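You operate a simulated robot arm through the tools that you are given. There is no shell and no other tool.

You run a simulated robot arm. Do the job below in one go: nothing can be reset, and whatever is moved stays where it is left.

JOB
Close carton one, tape it and stand it in the out tray.
Fine: shut the flap first, slide the pink tray under the tape press, lay one strip, then slide the tray out again. Where these are worked on the way, their far stop is far enough and under half their travel is too little: pink tray.

Only the result counts: the job must be done as asked and must still hold three seconds after the hand-in. Knocking over, shifting, dropping, spilling or breaking anything else fails it.

ROBOT AND FRAMES
A 6-joint arm with a two-finger parallel gripper, fixed in place. Base frame: the origin is at the foot of the arm, x ahead of it, y to its left, z up; the work surface is at about z = 0.8. Lengths are in m, angles in degrees, forces in N, time in s.
Its first joint turns from -166.0 to 166.0 degrees. Payload 3.91 kg.
The TCP is the grasp point between the finger pads, 0.03 m short of the fingertips. In the tool frame z runs along the fingers and y along their closing line. Largest opening 0.11 m; finger width 0.02, thickness 0.01; the body of the gripper, 0.048 by 0.112 m, starts 0.055 m behind the TCP.
Orientation is that of the tool frame in the base frame, as [roll, pitch, yaw] about the fixed x, y, z axes, in that order (R = Rz(yaw) Ry(pitch) Rx(roll)). With the fingers straight down and closing along the base's y, the tool's x points along the base's -x, its y along +y and its z along -z.

CONTROLS
- The arm moves only by the tool drive_tool. Its arguments are lists of equal length, an entry for each row: "linear": the shift along the tool's x, y, z in units of 30 mm (1.0 is 30 mm), a list of three; "rot": the turn, a rotation vector about the tool's x, y, z in units of 5 degrees (1.0 is 5 degrees), a list of three; "hand": the opening, from 0 (shut) to 1 (fully open). In form: {"linear": [[tx, ty, tz], ...], "rot": [[ax, ay, az], ...], "hand": [hand, ...]}. A call has 1 to 20 rows; each row shifts and turns the commanded pose from where the row before left it, along the tool's axes as they then stand. A call with a number of a shift or a turn outside -1 to 1 is refused whole. A row lasts 0.2 s, in which the tool goes at most 0.05 m and 8.6 degrees; a call with a longer step from one row to the next is refused whole, and so is a gripper value outside its range. A pose out of reach is approached as far as the arm can. The call stops where the force on the tool passes 70 N (or 10 N more than at its start, if that is more) or the arm is blocked; 0.2 s more then pass. Each finger travels about 0.108 m/s and halts on what it meets, pressing with about 44 N; the grip force reading is that of the motor and also rises with nothing between the fingers. The clock runs only during rows and for 0.2 s after the last one: add rows that do not move to give the fingers time. The reply holds the time, the measured pose of the TCP, the force on the tool along the base axes, the opening and the grip force, in the units named above and with some noise, with the torque about the TCP (base axes, N m) and any sound that the robot's microphone picked up, and new pictures: "views" is both (left out), scene, wrist or none.
- Cameras (640 x 400 px; columns grow to the right, rows downward): "scene" is fixed at [0.0493, 0.5016, 1.5527]; the picture's right is [0.41, -0.91, 0.00], its down [-0.71, -0.32, -0.63] and it looks along [0.58, 0.26, -0.78] (base axes); focal length 359 px, centre (320, 200). "wrist" rides on the gripper at [0.072, 0.017, -0.103] in the tool frame; the picture's right is [-0.23, 0.97, 0.00], its down [-0.76, -0.18, -0.62] and it looks along [-0.61, -0.14, 0.78] (tool axes); focal length 222 px, centre (320, 200). There is no depth. A picture from a camera that has moved, and an enlarged one, comes with that camera's place and axes in the base frame and with its lens.
- zoom(camera, box): a new picture of the part [left, top, right, bottom] of that camera's present view, enlarged. The clock stands still meanwhile.
- job_done(): hands the job in; it is judged then, once.

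Nothing tells you positions but the pictures and the camera data. Unless the task says otherwise, let go and move clear before handing in.

The tools are called after "Call:" by a JSON object that holds its "method" and its "body". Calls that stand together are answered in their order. drive_tool: Moves the arm, as the interface text tells. Its arguments: {"type":"object","properties":{"linear":{"type":"array","items":{"type":"array","items":{"type":"number"}}},"rot":{"type":"array","items":{"type":"array","items":{"type":"number"}}},"hand":{"type":"array","items":{"type":"number"}},"views":{"type":"string","enum":["both","scene","wrist","none"]}},"required":["linear","rot","hand"]} The other tools are called the same way: zoom (camera, box) takes an enlarged picture of a part of a camera's view; job_done () hands the job in.

At the start:

```text
time: 0.0
tool_pos: [0.461, 0.4852, 1.1496]
orientation: [-179.9, 0.0, -180.0]
contact_force: [0.1, 0.3, -0.1]
torque: [0.0, 0.03, 0.0]
opening: 0.11
grasp_force: 0.1
```

scene: 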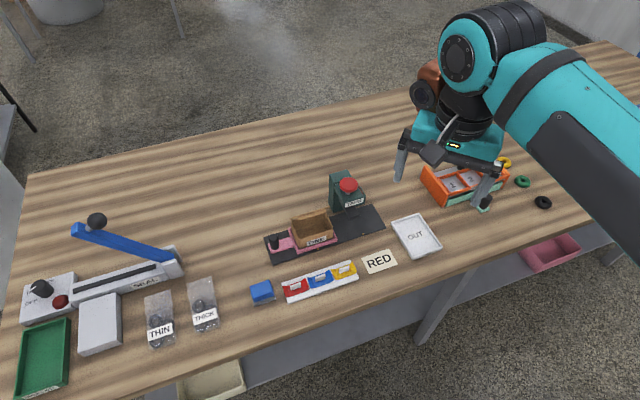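
wrist: 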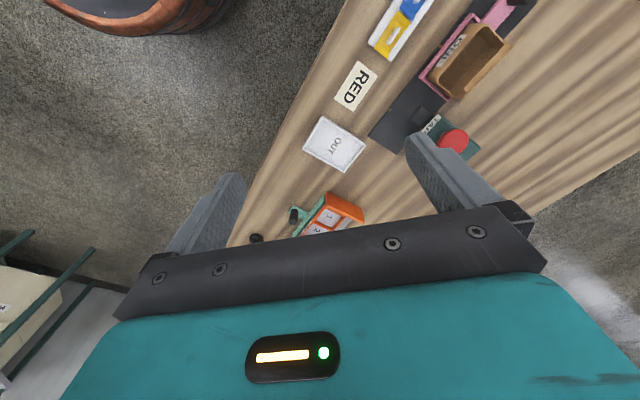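

I see a bench with a tape press (teal post with a red button), a pink tray carrying an open brown carton, and an OUT tray. I'll zoom in first to find exact positions.

Call:
{"method": "zoom", "body": {"camera": "scene", "box": [250, 160, 410, 270]}}

Call:
{"method": "zoom", "body": {"camera": "scene", "box": [360, 120, 560, 270]}}

Call:
{"method": "zoom", "body": {"camera": "wrist", "box": [280, 0, 540, 240]}}

```text
3.64 times, centred on (330, 215) of scene
camera zoom: at [0.0493, 0.5016, 1.5527], right [0.41, -0.91, 0.0], down [-0.71, -0.32, -0.63], along [0.58, 0.26, -0.78], focal length 1305 px, centre (284, 146)
```

zoom: 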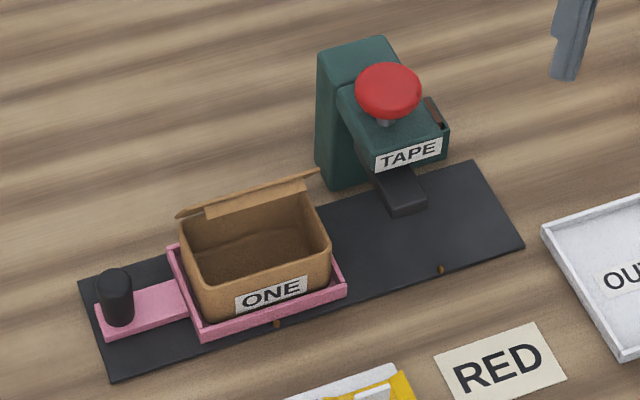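

```text
2.67 times, centred on (460, 195) of scene
camera zoom: at [0.0493, 0.5016, 1.5527], right [0.41, -0.91, 0.0], down [-0.71, -0.32, -0.63], along [0.58, 0.26, -0.78], focal length 957 px, centre (-53, 213)
```

zoom: 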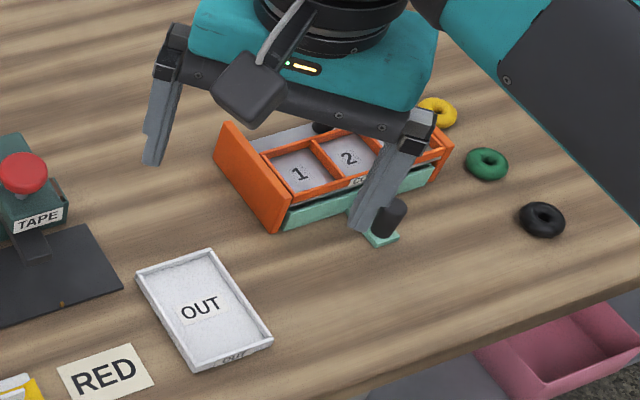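

```text
1.67 times, centred on (410, 120) of wrist
camera zoom: at [0.3886, 0.5021, 1.2539], right [0.23, 0.97, 0.0], down [0.76, -0.18, 0.62], along [0.61, -0.14, -0.78], focal length 370 px, centre (170, 333)
```

zoom: 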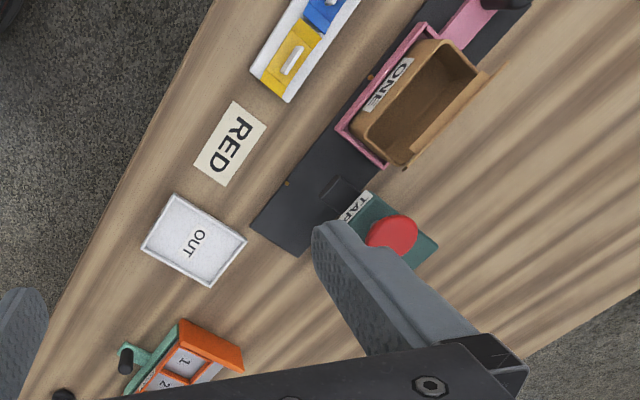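

Call:
{"method": "zoom", "body": {"camera": "scene", "box": [260, 195, 340, 265]}}

Call:
{"method": "zoom", "body": {"camera": "scene", "box": [320, 160, 390, 220]}}

Call:
{"method": "zoom", "body": {"camera": "scene", "box": [380, 195, 460, 265]}}

```text
5.71 times, centred on (300, 230) of scene
camera zoom: at [0.0493, 0.5016, 1.5527], right [0.41, -0.91, 0.0], down [-0.71, -0.32, -0.63], along [0.58, 0.26, -0.78], focal length 2051 px, centre (434, 29)
```

zoom: 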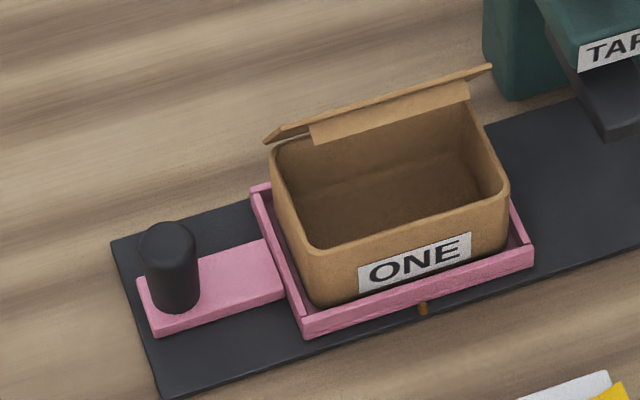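

```text
6.67 times, centred on (355, 190) of scene
camera zoom: at [0.0493, 0.5016, 1.5527], right [0.41, -0.91, 0.0], down [-0.71, -0.32, -0.63], along [0.58, 0.26, -0.78], focal length 2393 px, centre (87, 267)
```

zoom: 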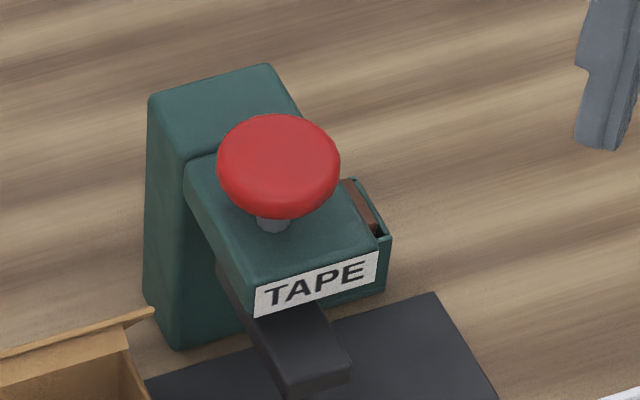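

```text
5.71 times, centred on (420, 230) of scene
camera zoom: at [0.0493, 0.5016, 1.5527], right [0.41, -0.91, 0.0], down [-0.71, -0.32, -0.63], along [0.58, 0.26, -0.78], focal length 2051 px, centre (-251, 29)
```

zoom: 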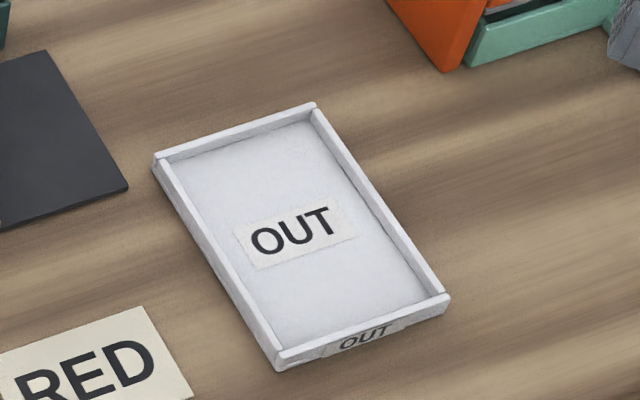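

The carton sits at about (0.49, 0.72) in a pink tray on a 45° rail. The tray's knob is at about (0.42, 0.785), the press is near (0.6, 0.67) and the OUT tray is at about (0.593, 0.487). I'll move over and turn the wrist to look at the carton end-on.

Call:
{"method": "drive_tool", "body": {"linear": [[0.063, 0.9333, 0.5], [0.063, 0.9333, 0.5], [0.063, 0.9333, 0.5], [0.063, 0.9333, 0.5], [0.063, 0.9333, 0.5], [0.063, 0.9333, 0.5], [0.063, 0.9333, 0.5], [0.063, 0.9333, 0.5], [0.063, 0.9333, 0.5], [0.063, 0.9333, 0.5], [0, 0, 0], [0, 0, 0], [0, 0, 0], [0, 0, 0], [0, 0, 0], [0, 0, 0], [0, 0, 0], [0, 0, 0], [0, 0, 0]], "rot": [[0, 0, 0], [0, 0, 0], [0, 0, 0], [0, 0, 0], [0, 0, 0], [0, 0, 0], [0, 0, 0], [0, 0, 0], [0, 0, 0], [0, 0, 0], [0, 0, 1], [0, 0, 1], [0, 0, 1], [0, 0, 1], [0, 0, 1], [0, 0, 1], [0, 0, 1], [0, 0, 1], [0, 0, 1]], "hand": [1, 1, 1, 1, 1, 1, 1, 1, 1, 1, 1, 1, 1, 1, 1, 1, 1, 1, 1]}}

```text
time: 4.0
tool_pos: [0.4414, 0.7656, 0.9996]
orientation: [180.0, 0.1, 135.0]
contact_force: [-0.5, -1.1, 0.0]
torque: [-0.04, -0.02, 0.02]
opening: 0.1099
grasp_force: 0.0
camera wrist: at [0.4021, 0.8287, 1.1033], right [0.85, 0.53, 0.0], down [0.41, -0.66, 0.62], along [0.33, -0.53, -0.78], focal length 222 px, centre (320, 200)
```

scene: 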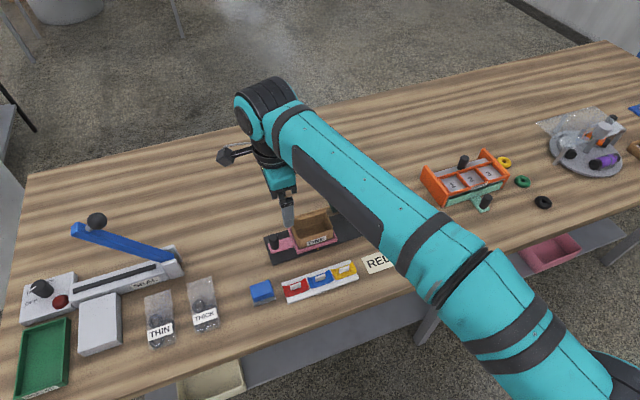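
wrist: 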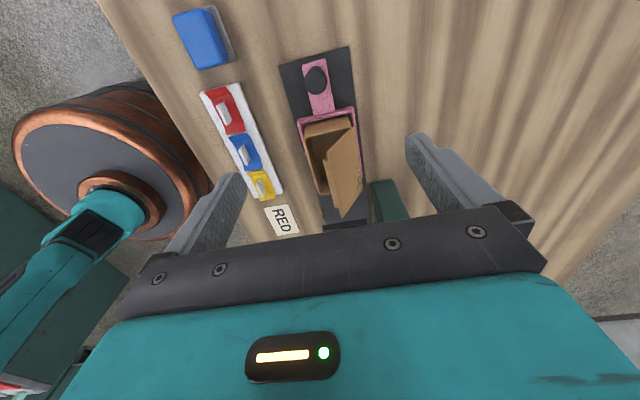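

Call:
{"method": "zoom", "body": {"camera": "wrist", "box": [260, 30, 420, 230]}}

Call:
{"method": "zoom", "body": {"camera": "scene", "box": [260, 180, 350, 265]}}

```text
2.00 times, centred on (340, 130) of wrist
camera zoom: at [0.4021, 0.8287, 1.1033], right [0.85, 0.53, 0.0], down [0.41, -0.66, 0.62], along [0.33, -0.53, -0.78], focal length 444 px, centre (280, 340)
```

zoom: 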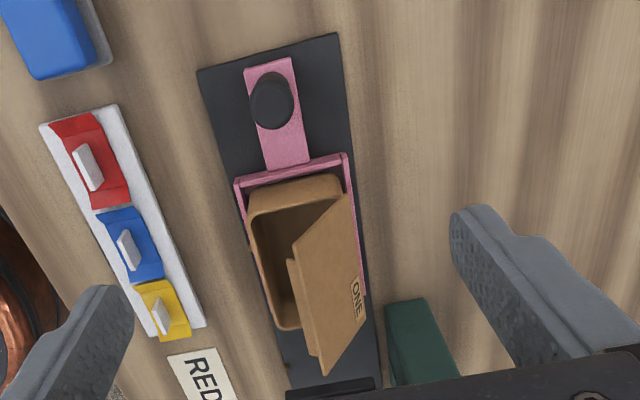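

```text
4.71 times, centred on (305, 222) of scene
camera zoom: at [0.0493, 0.5016, 1.5527], right [0.41, -0.91, 0.0], down [-0.71, -0.32, -0.63], along [0.58, 0.26, -0.78], focal length 1689 px, centre (391, 94)
```

zoom: 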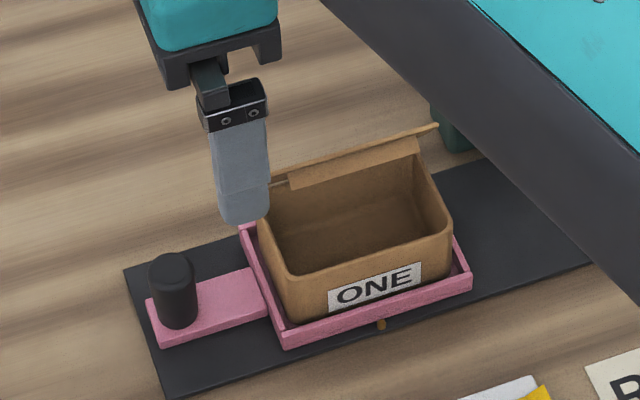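

The flap hinges along the back rim and leans about 58° open over the carton's mouth, so pressing it down should shut it. I'll close the fingers and hover just above the flap.

Call:
{"method": "drive_tool", "body": {"linear": [[-0.554, 0.106, 0], [-0.554, 0.106, 0], [-0.554, 0.106, 0], [-0.554, 0.106, 0], [0, 0, 0.5], [0, 0, 0.5], [0, 0, 0.5], [0, 0, 0]], "rot": [[0, 0, 0], [0, 0, 0], [0, 0, 0], [0, 0, 0], [0, 0, 0], [0, 0, 0], [0, 0, 0], [0, 0, 0]], "hand": [0, 0, 0, 0, 0, 0, 0, 0]}}

```text
time: 5.8
tool_pos: [0.497, 0.7266, 0.9546]
orientation: [180.0, -0.1, 135.2]
contact_force: [-0.8, 0.2, 0.4]
torque: [-0.04, 0.02, -0.02]
opening: 0.0
grasp_force: 37.3
camera wrist: at [0.4593, 0.791, 1.0588], right [0.85, 0.53, 0.0], down [0.41, -0.66, 0.62], along [0.33, -0.53, -0.78], focal length 222 px, centre (320, 200)
```

scene: 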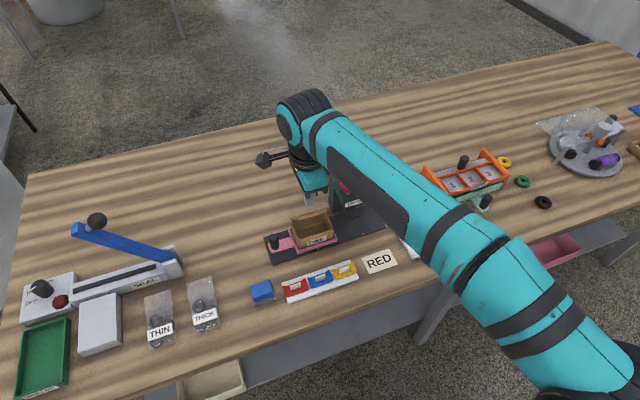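
wrist: 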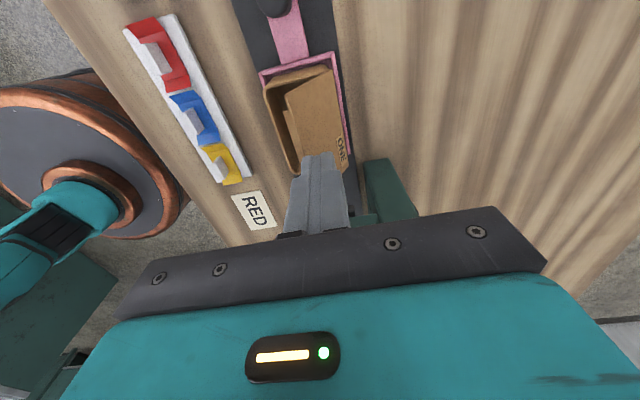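

The closed fingertips are above the flap, slightly on the hinge side. Next I'll lower them gently to fold it down.

Call:
{"method": "drive_tool", "body": {"linear": [[0, 0, 0.333], [0, 0, 0.333], [0, 0, 0.333], [0, 0, 0.333], [0, 0, 0.333], [0, 0, 0.333], [0, 0, 0]], "rot": [[0, 0, 0], [0, 0, 0], [0, 0, 0], [0, 0, 0], [0, 0, 0], [0, 0, 0], [0, 0, 0]], "hand": [0, 0, 0, 0, 0, 0, 0]}}

Call:
{"method": "zoom", "body": {"camera": "scene", "box": [255, 160, 375, 265]}}

Call:
{"method": "zoom", "body": {"camera": "wrist", "box": [240, 0, 420, 240]}}

```text
time: 7.4
tool_pos: [0.4973, 0.7262, 0.8945]
orientation: [180.0, 0.0, 135.1]
contact_force: [1.0, 0.0, -0.3]
torque: [0.03, 0.02, 0.02]
opening: 0.0
grasp_force: 37.4
camera wrist: at [0.4583, 0.7906, 0.9983], right [0.85, 0.53, 0.0], down [0.41, -0.66, 0.62], along [0.33, -0.53, -0.78], focal length 222 px, centre (320, 200)
```

scene: 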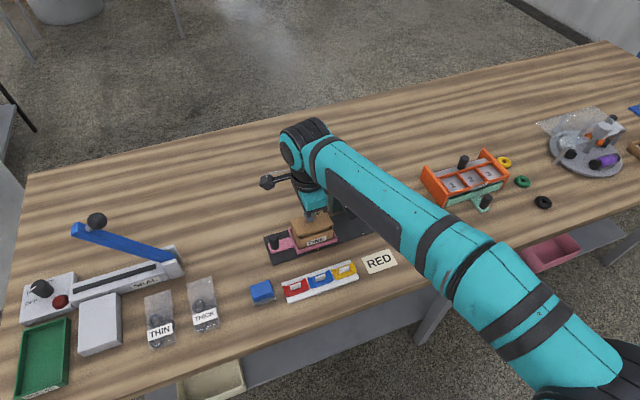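
wrist: 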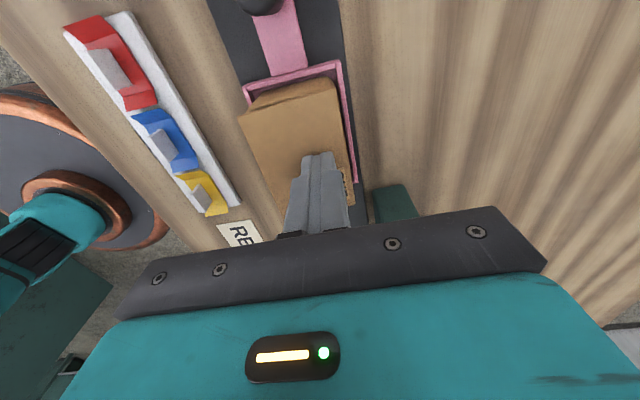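

```text
3.81 times, centred on (315, 212) of scene
camera zoom: at [0.0493, 0.5016, 1.5527], right [0.41, -0.91, 0.0], down [-0.71, -0.32, -0.63], along [0.58, 0.26, -0.78], focal length 1367 px, centre (339, 152)
```

zoom: 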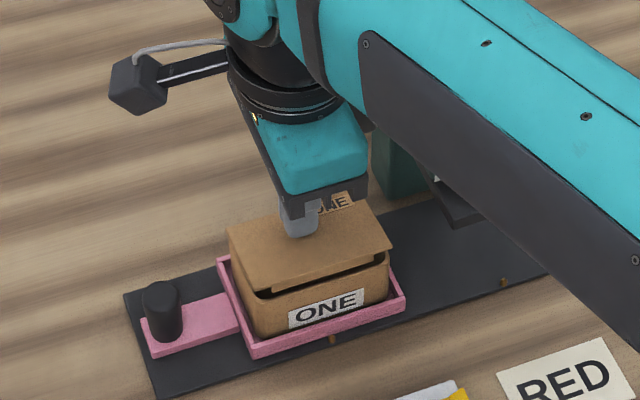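

```text
1.67 times, centred on (330, 120) of wrist
camera zoom: at [0.4583, 0.7906, 0.9983], right [0.85, 0.53, 0.0], down [0.41, -0.66, 0.62], along [0.33, -0.53, -0.78], focal length 370 px, centre (303, 333)
```

zoom: 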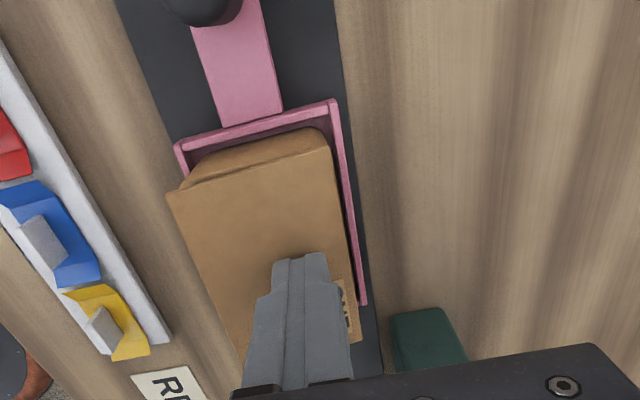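

The flap is almost shut, with only its front edge still slightly raised. I'll slide the fingertips toward the front edge and press down to seat it.

Call:
{"method": "drive_tool", "body": {"linear": [[0, -0.183, 0], [0, -0.183, 0], [0, -0.183, 0], [0, -0.183, 0], [0, 0, 0.1], [0, 0, 0.1], [0, 0, 0]], "rot": [[0, 0, 0], [0, 0, 0], [0, 0, 0], [0, 0, 0], [0, 0, 0], [0, 0, 0], [0, 0, 0]], "hand": [0, 0, 0, 0, 0, 0, 0]}}

Call:
{"method": "zoom", "body": {"camera": "scene", "box": [255, 160, 375, 265]}}

```text
time: 9.0
tool_pos: [0.4814, 0.7112, 0.8893]
orientation: [179.9, 0.0, 135.1]
contact_force: [-0.2, -0.3, -0.1]
torque: [-0.01, -0.02, -0.01]
opening: 0.0
grasp_force: 37.5
camera wrist: at [0.4424, 0.7755, 0.9926], right [0.85, 0.53, 0.0], down [0.41, -0.66, 0.62], along [0.33, -0.53, -0.78], focal length 222 px, centre (320, 200)
```

scene: 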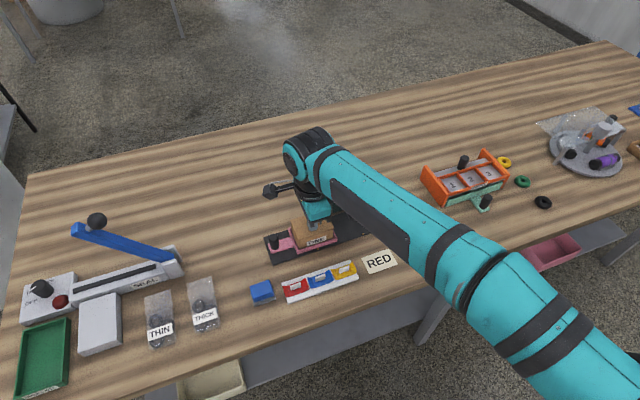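
wrist: 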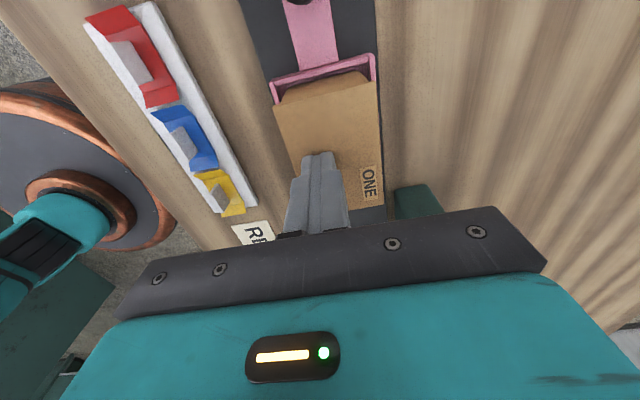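

```text
3.81 times, centred on (315, 212) of scene
camera zoom: at [0.0493, 0.5016, 1.5527], right [0.41, -0.91, 0.0], down [-0.71, -0.32, -0.63], along [0.58, 0.26, -0.78], focal length 1367 px, centre (339, 152)
```

zoom: 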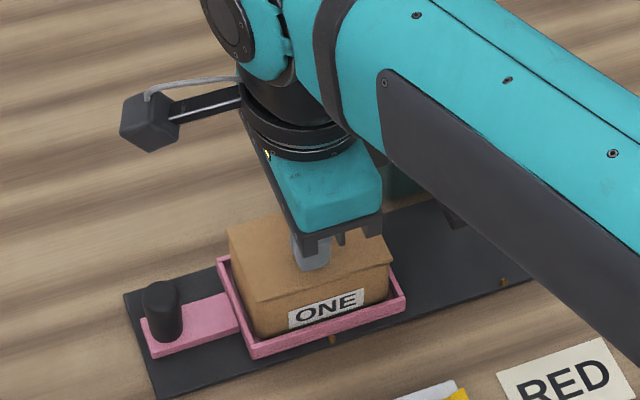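

The flap looks shut, but I feel almost no contact force. I'll press a few more millimetres in small steps to make sure it has seated.

Call:
{"method": "drive_tool", "body": {"linear": [[0, 0, 0.06], [0, 0, 0.06], [0, 0, 0]], "rot": [[0, 0, 0], [0, 0, 0], [0, 0, 0]], "hand": [0, 0, 0], "views": "none"}}

```text
time: 9.8
tool_pos: [0.4804, 0.7118, 0.8872]
orientation: [179.8, -0.1, 135.1]
contact_force: [1.3, 4.0, 25.1]
torque: [0.18, -0.06, 0.04]
opening: 0.0
grasp_force: 37.8
```

That gave a firm 25 N, so the flap is seated with the carton top at z≈0.857. Now I'll lift, check it stays shut, and move above the tray knob with the fingers open.

Call:
{"method": "drive_tool", "body": {"linear": [[0, 0, -0.5], [0, 0, -0.8], [0, 0, -0.8], [0.631, 0.088, 0], [0.631, 0.088, 0], [0.631, 0.088, 0], [0.631, 0.088, 0], [0.631, 0.088, 0], [0, 0, 0]], "rot": [[0, 0, 0], [0, 0, 0], [0, 0, 0], [0, 0, 0], [0, 0, 0], [0, 0, 0], [0, 0, 0], [0, 0, 0], [0, 0, 0]], "hand": [0, 0, 0, 0.5, 0.5, 0.5, 0.5, 0.5, 0.5]}}

Call:
{"method": "zoom", "body": {"camera": "scene", "box": [255, 160, 375, 265]}}

Call:
{"method": "zoom", "body": {"camera": "wrist", "box": [220, 0, 420, 240]}}

```text
time: 11.8
tool_pos: [0.4239, 0.7886, 0.9479]
orientation: [-180.0, 0.0, 135.1]
contact_force: [0.4, 0.2, -0.1]
torque: [0.0, 0.0, 0.01]
opening: 0.055
grasp_force: 0.1
camera wrist: at [0.3852, 0.8516, 1.052], right [0.85, 0.53, 0.0], down [0.41, -0.66, 0.62], along [0.33, -0.53, -0.78], focal length 222 px, centre (320, 200)
```

scene: 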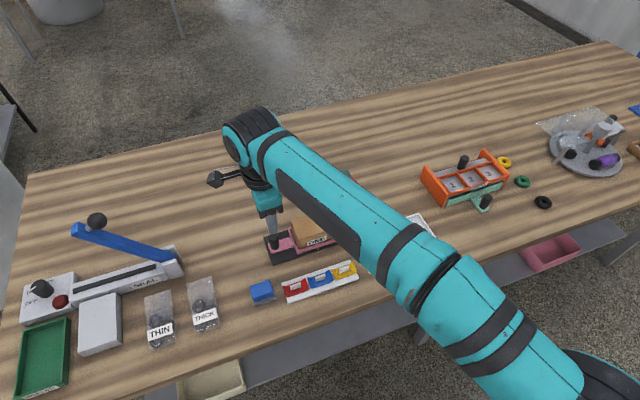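
wrist: 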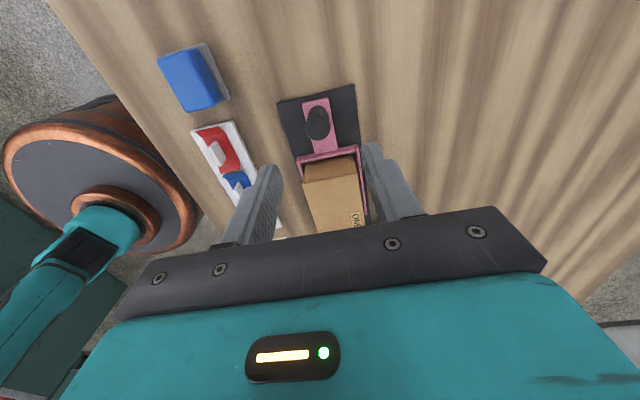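

```text
3.81 times, centred on (315, 212) of scene
camera zoom: at [0.0493, 0.5016, 1.5527], right [0.41, -0.91, 0.0], down [-0.71, -0.32, -0.63], along [0.58, 0.26, -0.78], focal length 1367 px, centre (339, 152)
```

zoom: 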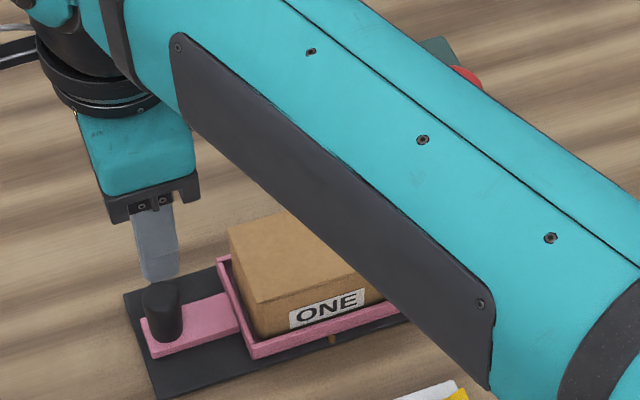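

```text
1.67 times, centred on (320, 120) of wrist
camera zoom: at [0.3852, 0.8516, 1.052], right [0.85, 0.53, 0.0], down [0.41, -0.66, 0.62], along [0.33, -0.53, -0.78], focal length 370 px, centre (320, 333)
```

zoom: 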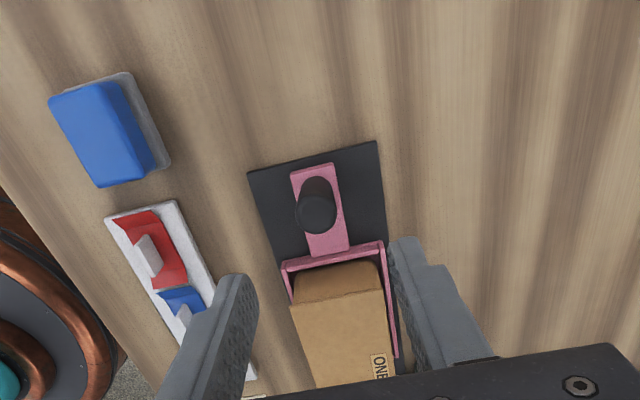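

The carton is shut and the knob is directly under the open fingers. Next I'll lower onto the knob and grip it.

Call:
{"method": "drive_tool", "body": {"linear": [[0, 0, 0.8], [0, 0, 0.8], [0, 0, 0.8], [0, 0, 0.8], [0, 0, 0], [0, 0, 0], [0, 0, 0], [0, 0, 0]], "rot": [[0, 0, 0], [0, 0, 0], [0, 0, 0], [0, 0, 0], [0, 0, 0], [0, 0, 0], [0, 0, 0], [0, 0, 0]], "hand": [0.5, 0.5, 0.5, 0.5, 0.5, 0, 0, 0]}}

```text
time: 13.6
tool_pos: [0.4233, 0.7853, 0.8525]
orientation: [-179.9, 0.0, 135.2]
contact_force: [-16.2, -23.5, -11.1]
torque: [0.0, -0.03, 0.02]
opening: 0.0221
grasp_force: 45.2
camera wrist: at [0.3845, 0.8491, 0.9554], right [0.85, 0.53, 0.0], down [0.41, -0.66, 0.62], along [0.33, -0.53, -0.78], focal length 222 px, centre (320, 200)
```

scene: 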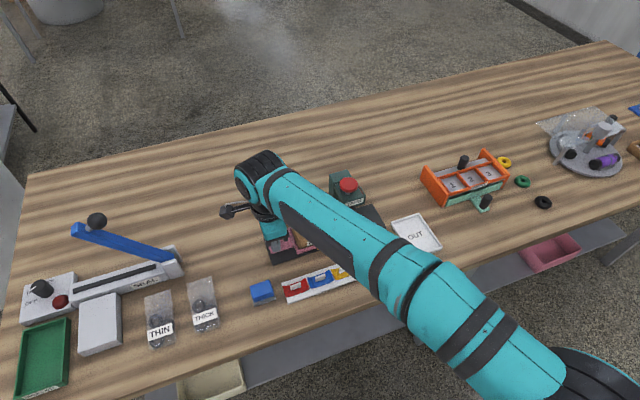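
wrist: 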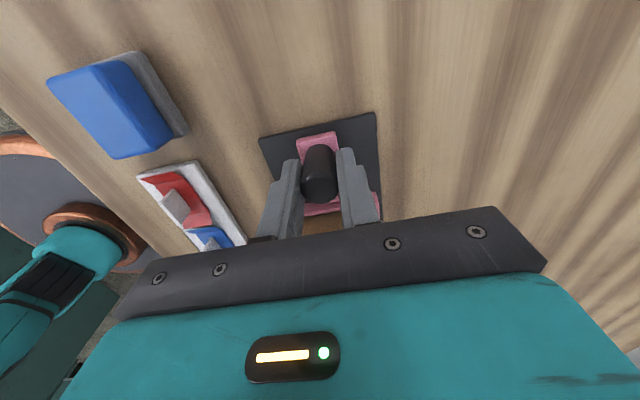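

The knob is gripped with an opening of 0.022, but the grip carries a small side load. I'll relieve that before sliding.

Call:
{"method": "drive_tool", "body": {"linear": [[0, -0.09, 0], [0, 0, 0]], "rot": [[0, 0, 0], [0, 0, 0]], "hand": [0, 0], "views": "none"}}

```text
time: 14.2
tool_pos: [0.4234, 0.787, 0.8517]
orientation: [-179.9, 0.1, 135.1]
contact_force: [-1.3, -5.5, -12.3]
torque: [-0.22, -0.28, 0.01]
opening: 0.0224
grasp_force: 44.9
```

The side load is gone. Now I'll slide the tray along the rail toward the press.

Call:
{"method": "drive_tool", "body": {"linear": [[-0.3, 0, 0], [-0.4, 0, 0], [-0.4, 0, 0], [-0.4, 0, 0], [-0.4, 0, 0], [-0.4, 0, 0], [-0.4, 0, 0], [-0.4, 0, 0], [0, 0, 0]], "rot": [[0, 0, 0], [0, 0, 0], [0, 0, 0], [0, 0, 0], [0, 0, 0], [0, 0, 0], [0, 0, 0], [0, 0, 0], [0, 0, 0]], "hand": [0, 0, 0, 0, 0, 0, 0, 0, 0]}}

Call:
{"method": "zoom", "body": {"camera": "scene", "box": [265, 150, 405, 265]}}

```text
time: 16.2
tool_pos: [0.4889, 0.7202, 0.8517]
orientation: [-179.8, 0.0, 135.1]
contact_force: [4.3, 4.4, -20.1]
torque: [0.04, 0.02, 0.03]
opening: 0.0224
grasp_force: 44.8
camera wrist: at [0.4501, 0.7834, 0.9555], right [0.85, 0.53, 0.0], down [0.41, -0.66, 0.62], along [0.33, -0.53, -0.78], focal length 222 px, centre (320, 200)
```

scene: 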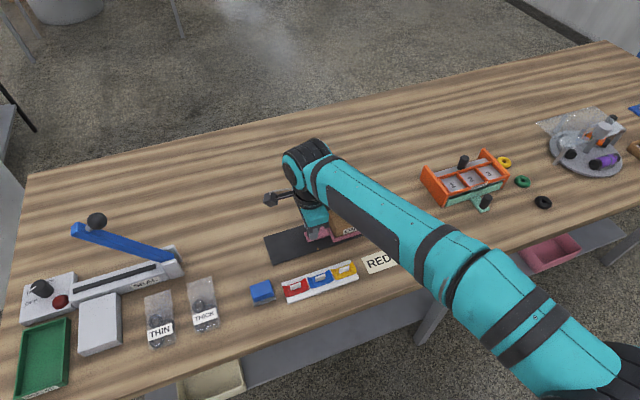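
wrist: 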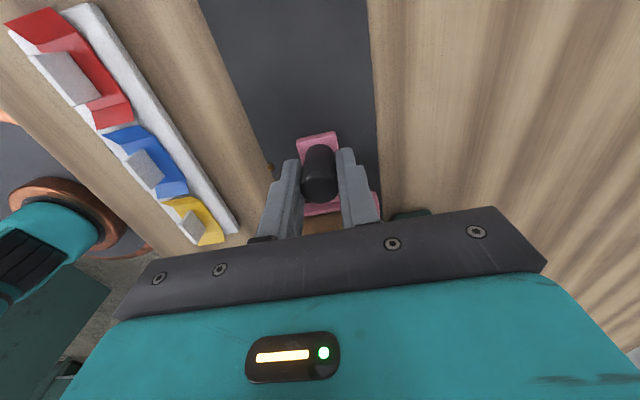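

```text
3.48 times, centred on (335, 208) of scene
camera zoom: at [0.0493, 0.5016, 1.5527], right [0.41, -0.91, 0.0], down [-0.71, -0.32, -0.63], along [0.58, 0.26, -0.78], focal length 1248 px, centre (268, 174)
```

zoom: 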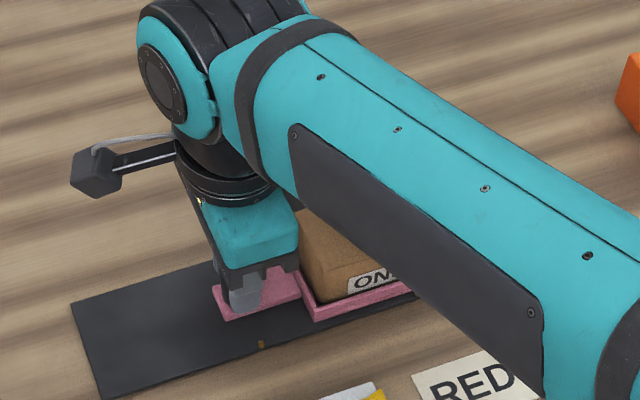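

The tray has moved about 0.093 m. I'll continue slowly until it meets its far stop.

Call:
{"method": "drive_tool", "body": {"linear": [[-0.2, 0, 0.02], [-0.2, 0, 0], [-0.2, 0, 0], [-0.15, 0, 0], [-0.1, 0, 0], [-0.1, 0, 0], [-0.1, 0, 0], [0, 0, 0]], "rot": [[0, 0, 0], [0, 0, 0], [0, 0, 0], [0, 0, 0], [0, 0, 0], [0, 0, 0], [0, 0, 0], [0, 0, 0]], "hand": [0, 0, 0, 0, 0, 0, 0, 0]}}

Call:
{"method": "zoom", "body": {"camera": "scene", "box": [265, 150, 405, 265]}}

```text
time: 17.0
tool_pos: [0.4932, 0.7156, 0.8529]
orientation: [179.8, -0.1, 135.6]
contact_force: [-36.2, 80.3, 1.1]
torque: [-6.3, -4.02, 3.04]
opening: 0.0219
grasp_force: 44.6
stopped in row 3: the force on the tool passed its limit at 80 N (the readings are from after the stop); the commanded pose is now the measured one
camera wrist: at [0.4534, 0.7784, 0.9558], right [0.84, 0.54, 0.0], down [0.42, -0.66, 0.62], along [0.33, -0.52, -0.78], focal length 222 px, centre (320, 200)
```

scene: 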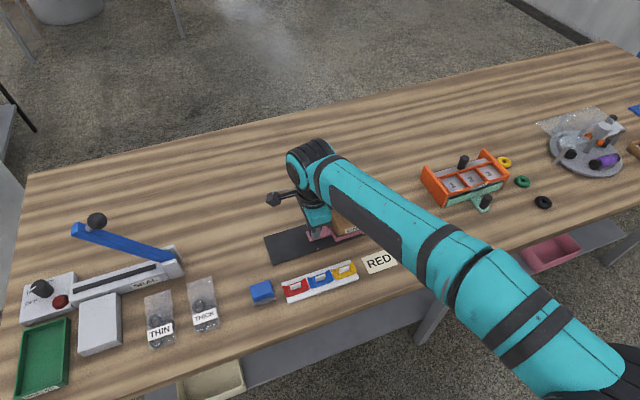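
wrist: 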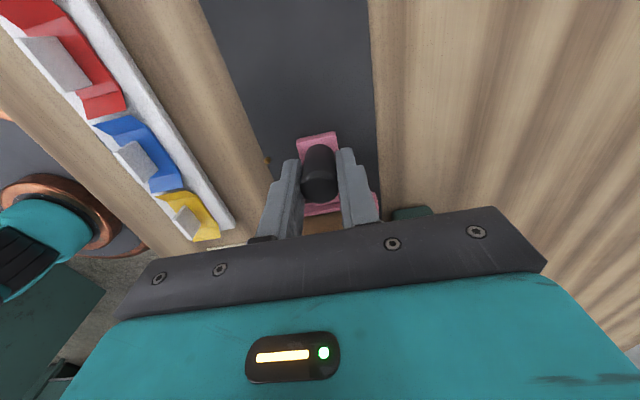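

```text
3.48 times, centred on (335, 208) of scene
camera zoom: at [0.0493, 0.5016, 1.5527], right [0.41, -0.91, 0.0], down [-0.71, -0.32, -0.63], along [0.58, 0.26, -0.78], focal length 1248 px, centre (268, 174)
```

zoom: 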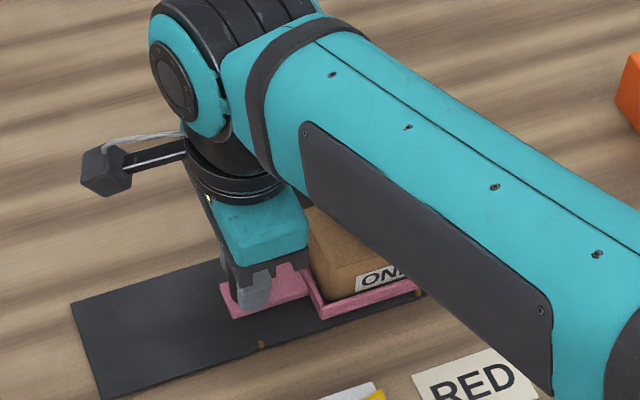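

The slide stopped with 82 N along the rail after about 0.099 m. The torque hints that something touched above the TCP. I'll let go, lift clear and look before pushing again.

Call:
{"method": "drive_tool", "body": {"linear": [[0.05, 0, 0], [0, 0, 0], [0, 0, 0], [0, 0, 0]], "rot": [[0, 0, 0], [0, 0, 0], [0, 0, 0], [0, 0, 0]], "hand": [0, 0, 0.5, 0.5], "views": "none"}}

```text
time: 17.3
tool_pos: [0.4943, 0.7169, 0.8508]
orientation: [179.8, -0.3, 135.5]
contact_force: [-48.2, 93.8, 2.6]
torque: [-7.57, -4.11, 4.02]
opening: 0.0223
grasp_force: 45.1
stopped in row 1: the force on the tool passed its limit at 100 N (the readings are from after the stop); the commanded pose is now the measured one
```

The contact persists, so I'll back off the slide direction more decisively to unload it.

Call:
{"method": "drive_tool", "body": {"linear": [[0.4, 0, 0], [0, 0, 0]], "rot": [[0, 0, 0], [0, 0, 0]], "hand": [0, 0], "views": "none"}}

```text
time: 17.9
tool_pos: [0.4911, 0.7162, 0.8513]
orientation: [-180.0, -0.2, 134.8]
contact_force: [-36.1, 4.7, -13.8]
torque: [-3.34, -0.23, 2.42]
opening: 0.0221
grasp_force: 45.1
```

Call:
{"method": "drive_tool", "body": {"linear": [[0.3, 0, 0], [0, 0, 0]], "rot": [[0, 0, 0], [0, 0, 0]], "hand": [0, 0]}}

Call:
{"method": "zoom", "body": {"camera": "wrist", "box": [220, 100, 480, 260]}}

Call:
{"method": "zoom", "body": {"camera": "scene", "box": [265, 130, 405, 255]}}

```text
time: 18.5
tool_pos: [0.4839, 0.7249, 0.8522]
orientation: [179.9, -0.1, 135.1]
contact_force: [-34.6, -33.8, -33.0]
torque: [-0.36, -0.56, -0.03]
opening: 0.0224
grasp_force: 45.2
camera wrist: at [0.4453, 0.7878, 0.9559], right [0.85, 0.53, 0.0], down [0.42, -0.67, 0.62], along [0.33, -0.53, -0.78], focal length 222 px, centre (320, 200)
```

scene: 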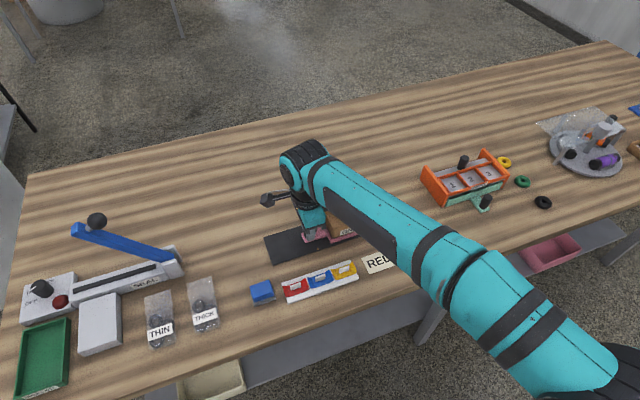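
wrist: 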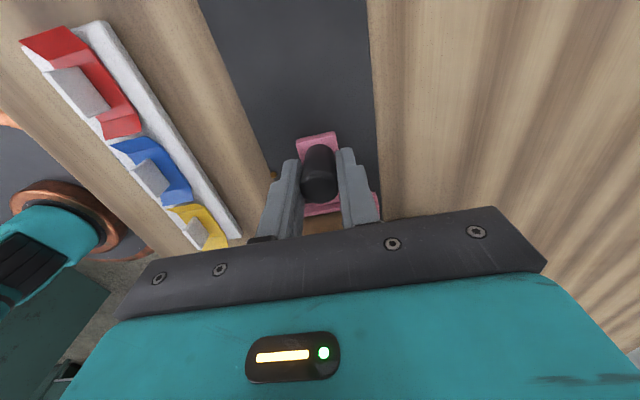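

```text
2.46 times, centred on (350, 180) of wrist
camera zoom: at [0.4453, 0.7878, 0.9559], right [0.85, 0.53, 0.0], down [0.42, -0.67, 0.62], along [0.33, -0.53, -0.78], focal length 547 px, centre (246, 249)
```

zoom: 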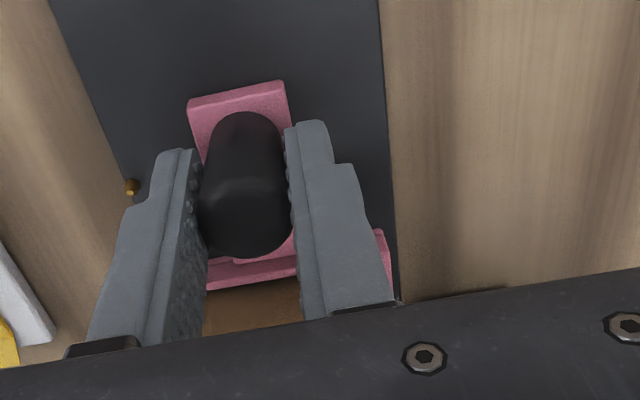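

```text
3.20 times, centred on (335, 192) of scene
camera zoom: at [0.0493, 0.5016, 1.5527], right [0.41, -0.91, 0.0], down [-0.71, -0.32, -0.63], along [0.58, 0.26, -0.78], focal length 1148 px, centre (272, 224)
```

zoom: 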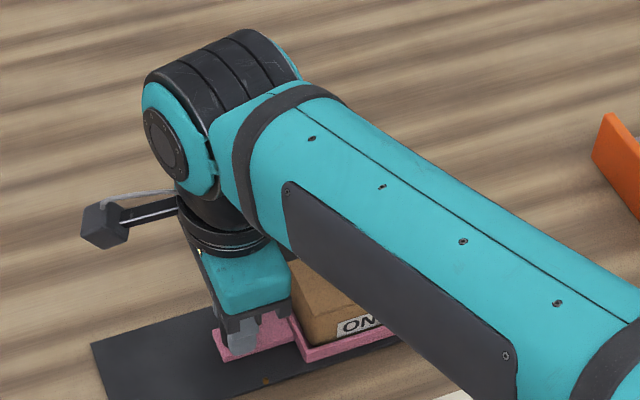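

The torque places the contact about 77 mm ahead of the TCP and 90 mm above it. That matches an arm link brushing the side of the red button, not the tray stop. I'll release the knob and tilt the tool back about the closing axis, which moves the wrist away from the press.

Call:
{"method": "drive_tool", "body": {"linear": [[0, 0, 0], [0, 0, 0], [0, 0, 0]], "rot": [[0, 0, 0], [0, 0, 0], [0, 0, 0]], "hand": [0.5, 0.5, 0.5], "views": "wrist"}}

```text
time: 19.3
tool_pos: [0.4865, 0.7253, 0.8532]
orientation: [179.7, -0.2, 135.1]
contact_force: [-0.5, -0.7, 0.7]
torque: [0.01, 0.03, 0.01]
opening: 0.055
grasp_force: 0.2
camera wrist: at [0.4467, 0.7874, 0.9575], right [0.85, 0.53, 0.0], down [0.41, -0.67, 0.62], along [0.33, -0.52, -0.79], focal length 222 px, centre (320, 200)
```

wrist: 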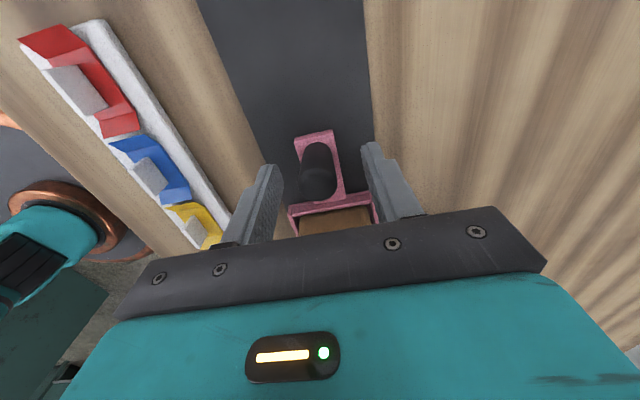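

The knob is released. I'll re-centre by 3 mm and tilt the tool 20° so the wrist leans back from the press.

Call:
{"method": "drive_tool", "body": {"linear": [[0, -0.09, 0], [0, 0, 0], [0, 0, 0], [0, 0, 0], [0, 0, 0], [0, 0, 0]], "rot": [[0, 0, 0], [0, -1, 0], [0, -1, 0], [0, -1, 0], [0, -1, 0], [0, 0, 0]], "hand": [0.5, 0.5, 0.5, 0.5, 0.5, 0.5]}}

Call:
{"method": "zoom", "body": {"camera": "scene", "box": [265, 130, 405, 255]}}

```text
time: 20.7
tool_pos: [0.4815, 0.7219, 0.8529]
orientation: [179.7, 19.5, 135.0]
contact_force: [-0.1, 0.5, -1.1]
torque: [0.02, 0.03, 0.03]
opening: 0.0551
grasp_force: 0.1
camera wrist: at [0.4217, 0.8066, 0.9269], right [0.84, 0.54, 0.08], down [0.23, -0.49, 0.84], along [0.49, -0.69, -0.53], focal length 222 px, centre (320, 200)
```

scene: 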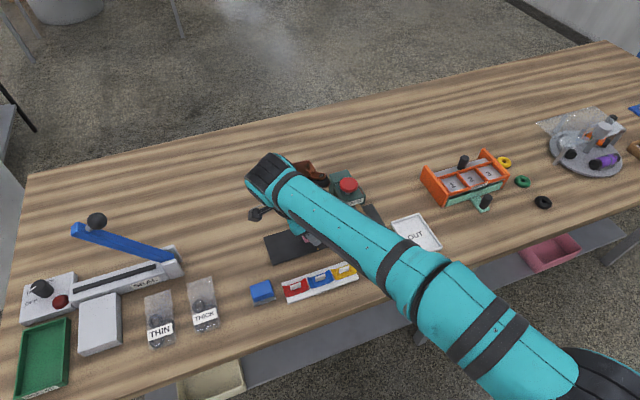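
wrist: 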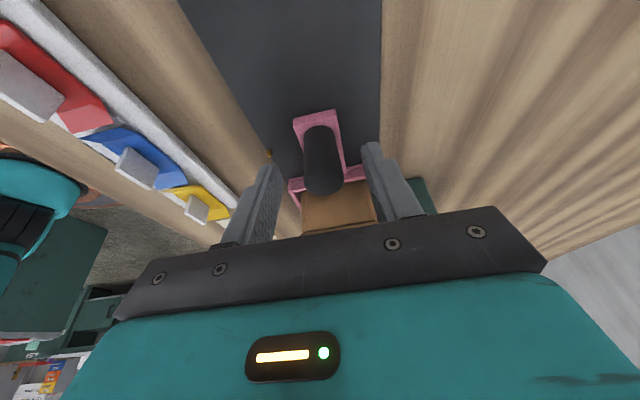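

```text
3.20 times, centred on (335, 192) of scene
camera zoom: at [0.0493, 0.5016, 1.5527], right [0.41, -0.91, 0.0], down [-0.71, -0.32, -0.63], along [0.58, 0.26, -0.78], focal length 1148 px, centre (272, 224)
```

zoom: 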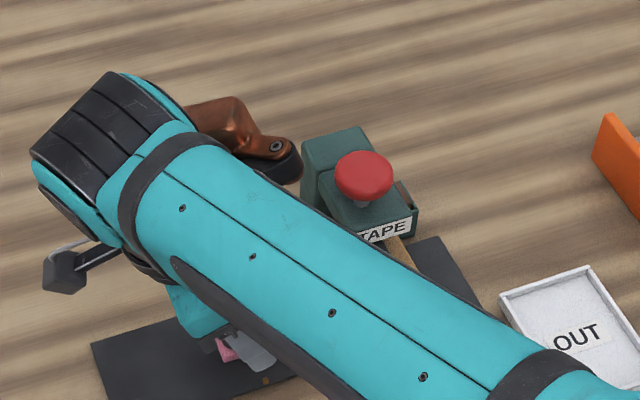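

The wrist is now leaning back and the press is visible with its button intact. I'll re-grip the knob in this tilted pose.

Call:
{"method": "drive_tool", "body": {"linear": [[0, 0, 0], [0, 0, 0], [0, 0, 0], [0, 0, 0]], "rot": [[0, 0, 0], [0, 0, 0], [0, 0, 0], [0, 0, 0]], "hand": [0, 0, 0, 0], "views": "none"}}

Call:
{"method": "zoom", "body": {"camera": "scene", "box": [320, 150, 410, 230]}}

Call:
{"method": "zoom", "body": {"camera": "wrist", "box": [220, 60, 460, 260]}}

```text
time: 21.6
tool_pos: [0.4851, 0.7244, 0.8536]
orientation: [179.2, 19.6, 134.9]
contact_force: [34.9, 36.5, -4.9]
torque: [-0.24, -0.49, 0.01]
opening: 0.0224
grasp_force: 45.0
stopped in row 4: the force on the tool passed its limit at 73 N (the readings are from after the stop); the commanded pose is now the measured one
```

```text
5.00 times, centred on (365, 190) of scene
camera zoom: at [0.0493, 0.5016, 1.5527], right [0.41, -0.91, 0.0], down [-0.71, -0.32, -0.63], along [0.58, 0.26, -0.78], focal length 1794 px, centre (95, 250)
```

zoom: 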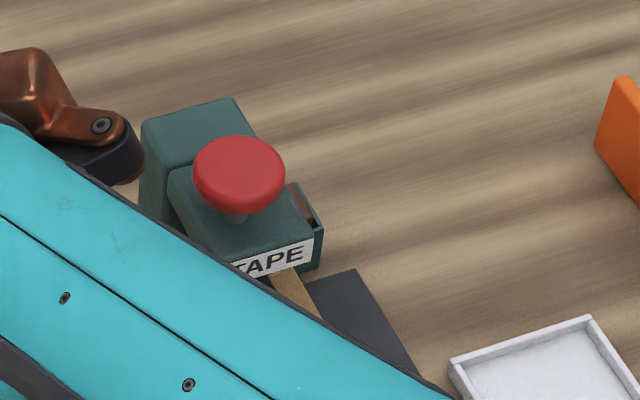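

```text
2.00 times, centred on (340, 160) of wrist
camera zoom: at [0.4237, 0.8078, 0.927], right [0.84, 0.54, 0.09], down [0.23, -0.49, 0.84], along [0.5, -0.68, -0.53], focal length 444 px, centre (280, 280)
```

zoom: 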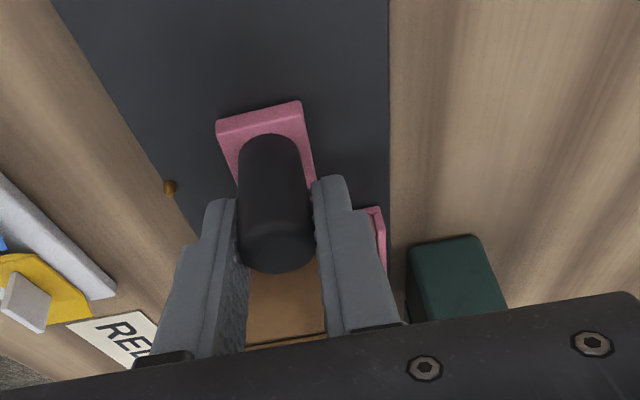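

The knob is gripped again but has a side load. I'll check whether that has settled.

Call:
{"method": "drive_tool", "body": {"linear": [[0, 0.05, 0], [0, 0, 0]], "rot": [[0, 0, 0], [0, 0, 0]], "hand": [0, 0], "views": "none"}}

```text
time: 22.2
tool_pos: [0.485, 0.7231, 0.8535]
orientation: [179.5, 19.7, 135.0]
contact_force: [24.9, 25.1, -9.1]
torque: [0.36, 0.37, -0.01]
opening: 0.0221
grasp_force: 45.5
```

Call:
{"method": "drive_tool", "body": {"linear": [[0, 0.115, 0], [0, 0, 0]], "rot": [[0, 0, 0], [0, 0, 0]], "hand": [0, 0], "views": "none"}}

```text
time: 22.8
tool_pos: [0.4835, 0.7243, 0.8529]
orientation: [179.8, 19.7, 135.0]
contact_force: [-40.8, -40.7, -26.4]
torque: [0.42, 0.39, 0.1]
opening: 0.0221
grasp_force: 45.0
```

Call:
{"method": "drive_tool", "body": {"linear": [[0, -0.065, 0], [0, 0, 0]], "rot": [[0, 0, 0], [0, 0, 0]], "hand": [0, 0], "views": "none"}}

```text
time: 23.4
tool_pos: [0.4843, 0.7246, 0.8531]
orientation: [179.6, 19.8, 135.0]
contact_force: [-32.4, -32.7, -37.0]
torque: [-0.16, -0.31, -0.04]
opening: 0.0225
grasp_force: 45.2
```

Call:
{"method": "drive_tool", "body": {"linear": [[0, -0.05, 0.03], [0, 0, 0], [0, 0, 0], [0, 0, 0]], "rot": [[0, 0, 0], [0, 0, 0], [0, 0, 0], [0, 0, 0]], "hand": [0, 0, 0, 0], "views": "none"}}

```text
time: 24.4
tool_pos: [0.485, 0.7247, 0.8531]
orientation: [179.3, 19.7, 134.8]
contact_force: [-8.4, -8.6, -23.8]
torque: [-0.19, -0.19, -0.04]
opening: 0.0226
grasp_force: 44.8
```

The side load is now small. I'll resume the slide toward the press with the tool tilted, in small steps.

Call:
{"method": "drive_tool", "body": {"linear": [[-0.1883, 0, 0.0674], [-0.1883, 0, 0.0674], [-0.1883, 0, 0.0674], [0, 0, 0]], "rot": [[0, 0, 0], [0, 0, 0], [0, 0, 0], [0, 0, 0]], "hand": [0, 0, 0, 0]}}

Call:
{"method": "zoom", "body": {"camera": "scene", "box": [265, 130, 405, 255]}}

```text
time: 25.4
tool_pos: [0.4989, 0.7098, 0.8531]
orientation: [179.3, 19.7, 134.9]
contact_force: [10.3, 11.3, -4.2]
torque: [0.08, -0.04, -0.07]
opening: 0.0222
grasp_force: 45.0
camera wrist: at [0.4372, 0.7947, 0.9273], right [0.84, 0.54, 0.09], down [0.23, -0.49, 0.84], along [0.5, -0.69, -0.53], focal length 222 px, centre (320, 200)
```

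scene: 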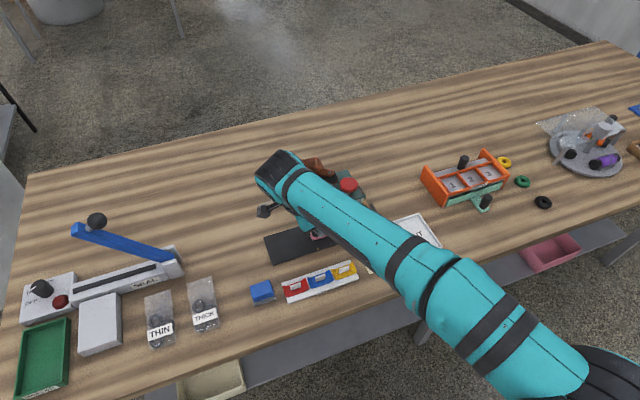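
wrist: 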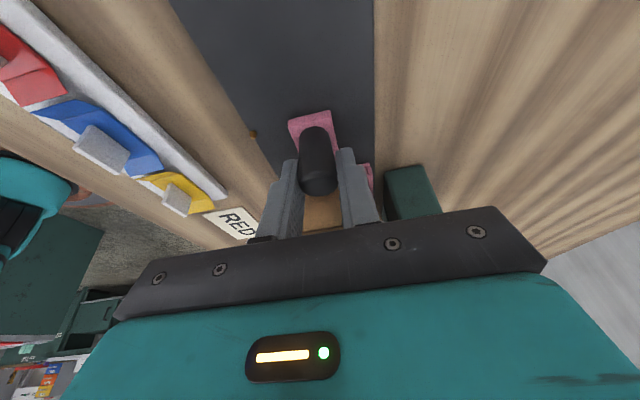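

```text
3.20 times, centred on (335, 192) of scene
camera zoom: at [0.0493, 0.5016, 1.5527], right [0.41, -0.91, 0.0], down [-0.71, -0.32, -0.63], along [0.58, 0.26, -0.78], focal length 1148 px, centre (272, 224)
```

zoom: 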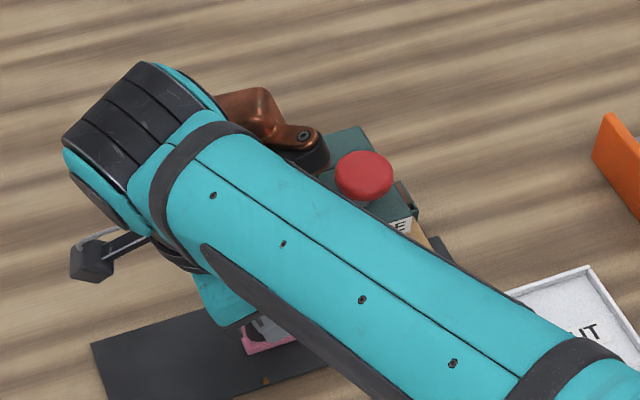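

The tray has passed the earlier sticking point with no extra torque. I'll continue in small steps to the far stop while watching the readings.

Call:
{"method": "drive_tool", "body": {"linear": [[-0.1255, 0, 0.045], [-0.1255, 0, 0.045], [0, 0, 0]], "rot": [[0, 0, 0], [0, 0, 0], [0, 0, 0]], "hand": [0, 0, 0], "views": "none"}}

Call:
{"method": "zoom", "body": {"camera": "scene", "box": [265, 130, 405, 255]}}

```text
time: 26.2
tool_pos: [0.5046, 0.7055, 0.8532]
orientation: [179.4, 19.7, 135.0]
contact_force: [19.0, 19.0, -5.5]
torque: [0.24, 0.2, 0.01]
opening: 0.0223
grasp_force: 45.0
```

```text
3.20 times, centred on (335, 192) of scene
camera zoom: at [0.0493, 0.5016, 1.5527], right [0.41, -0.91, 0.0], down [-0.71, -0.32, -0.63], along [0.58, 0.26, -0.78], focal length 1148 px, centre (272, 224)
```

zoom: 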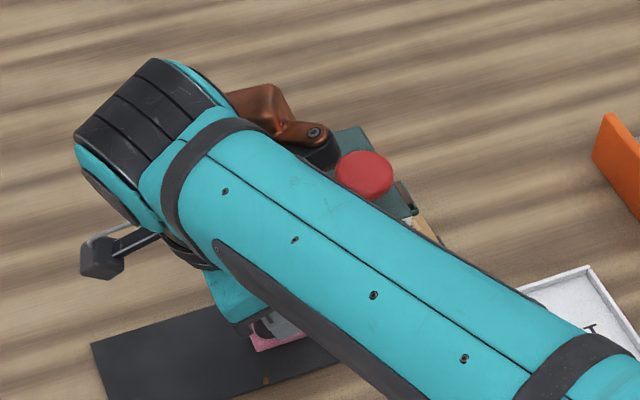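

Call:
{"method": "drive_tool", "body": {"linear": [[-0.1, 0.025, 0.036], [-0.1, 0, 0.036], [0, 0, 0]], "rot": [[0, 0, 0], [0, 0, 0], [0, 0, 0]], "hand": [0, 0, 0], "views": "none"}}

Call:
{"method": "zoom", "body": {"camera": "scene", "box": [265, 130, 405, 255]}}

```text
time: 27.0
tool_pos: [0.5074, 0.7015, 0.8534]
orientation: [179.4, 19.6, 134.8]
contact_force: [23.5, 19.3, -1.5]
torque: [-0.13, -0.13, 0.03]
opening: 0.0224
grasp_force: 44.5
```

```text
3.20 times, centred on (335, 192) of scene
camera zoom: at [0.0493, 0.5016, 1.5527], right [0.41, -0.91, 0.0], down [-0.71, -0.32, -0.63], along [0.58, 0.26, -0.78], focal length 1148 px, centre (272, 224)
```

zoom: 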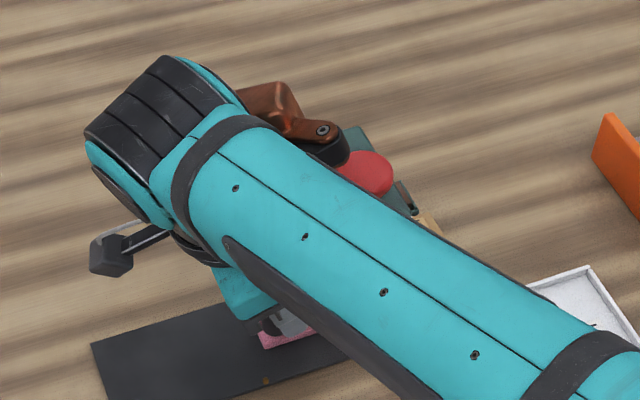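

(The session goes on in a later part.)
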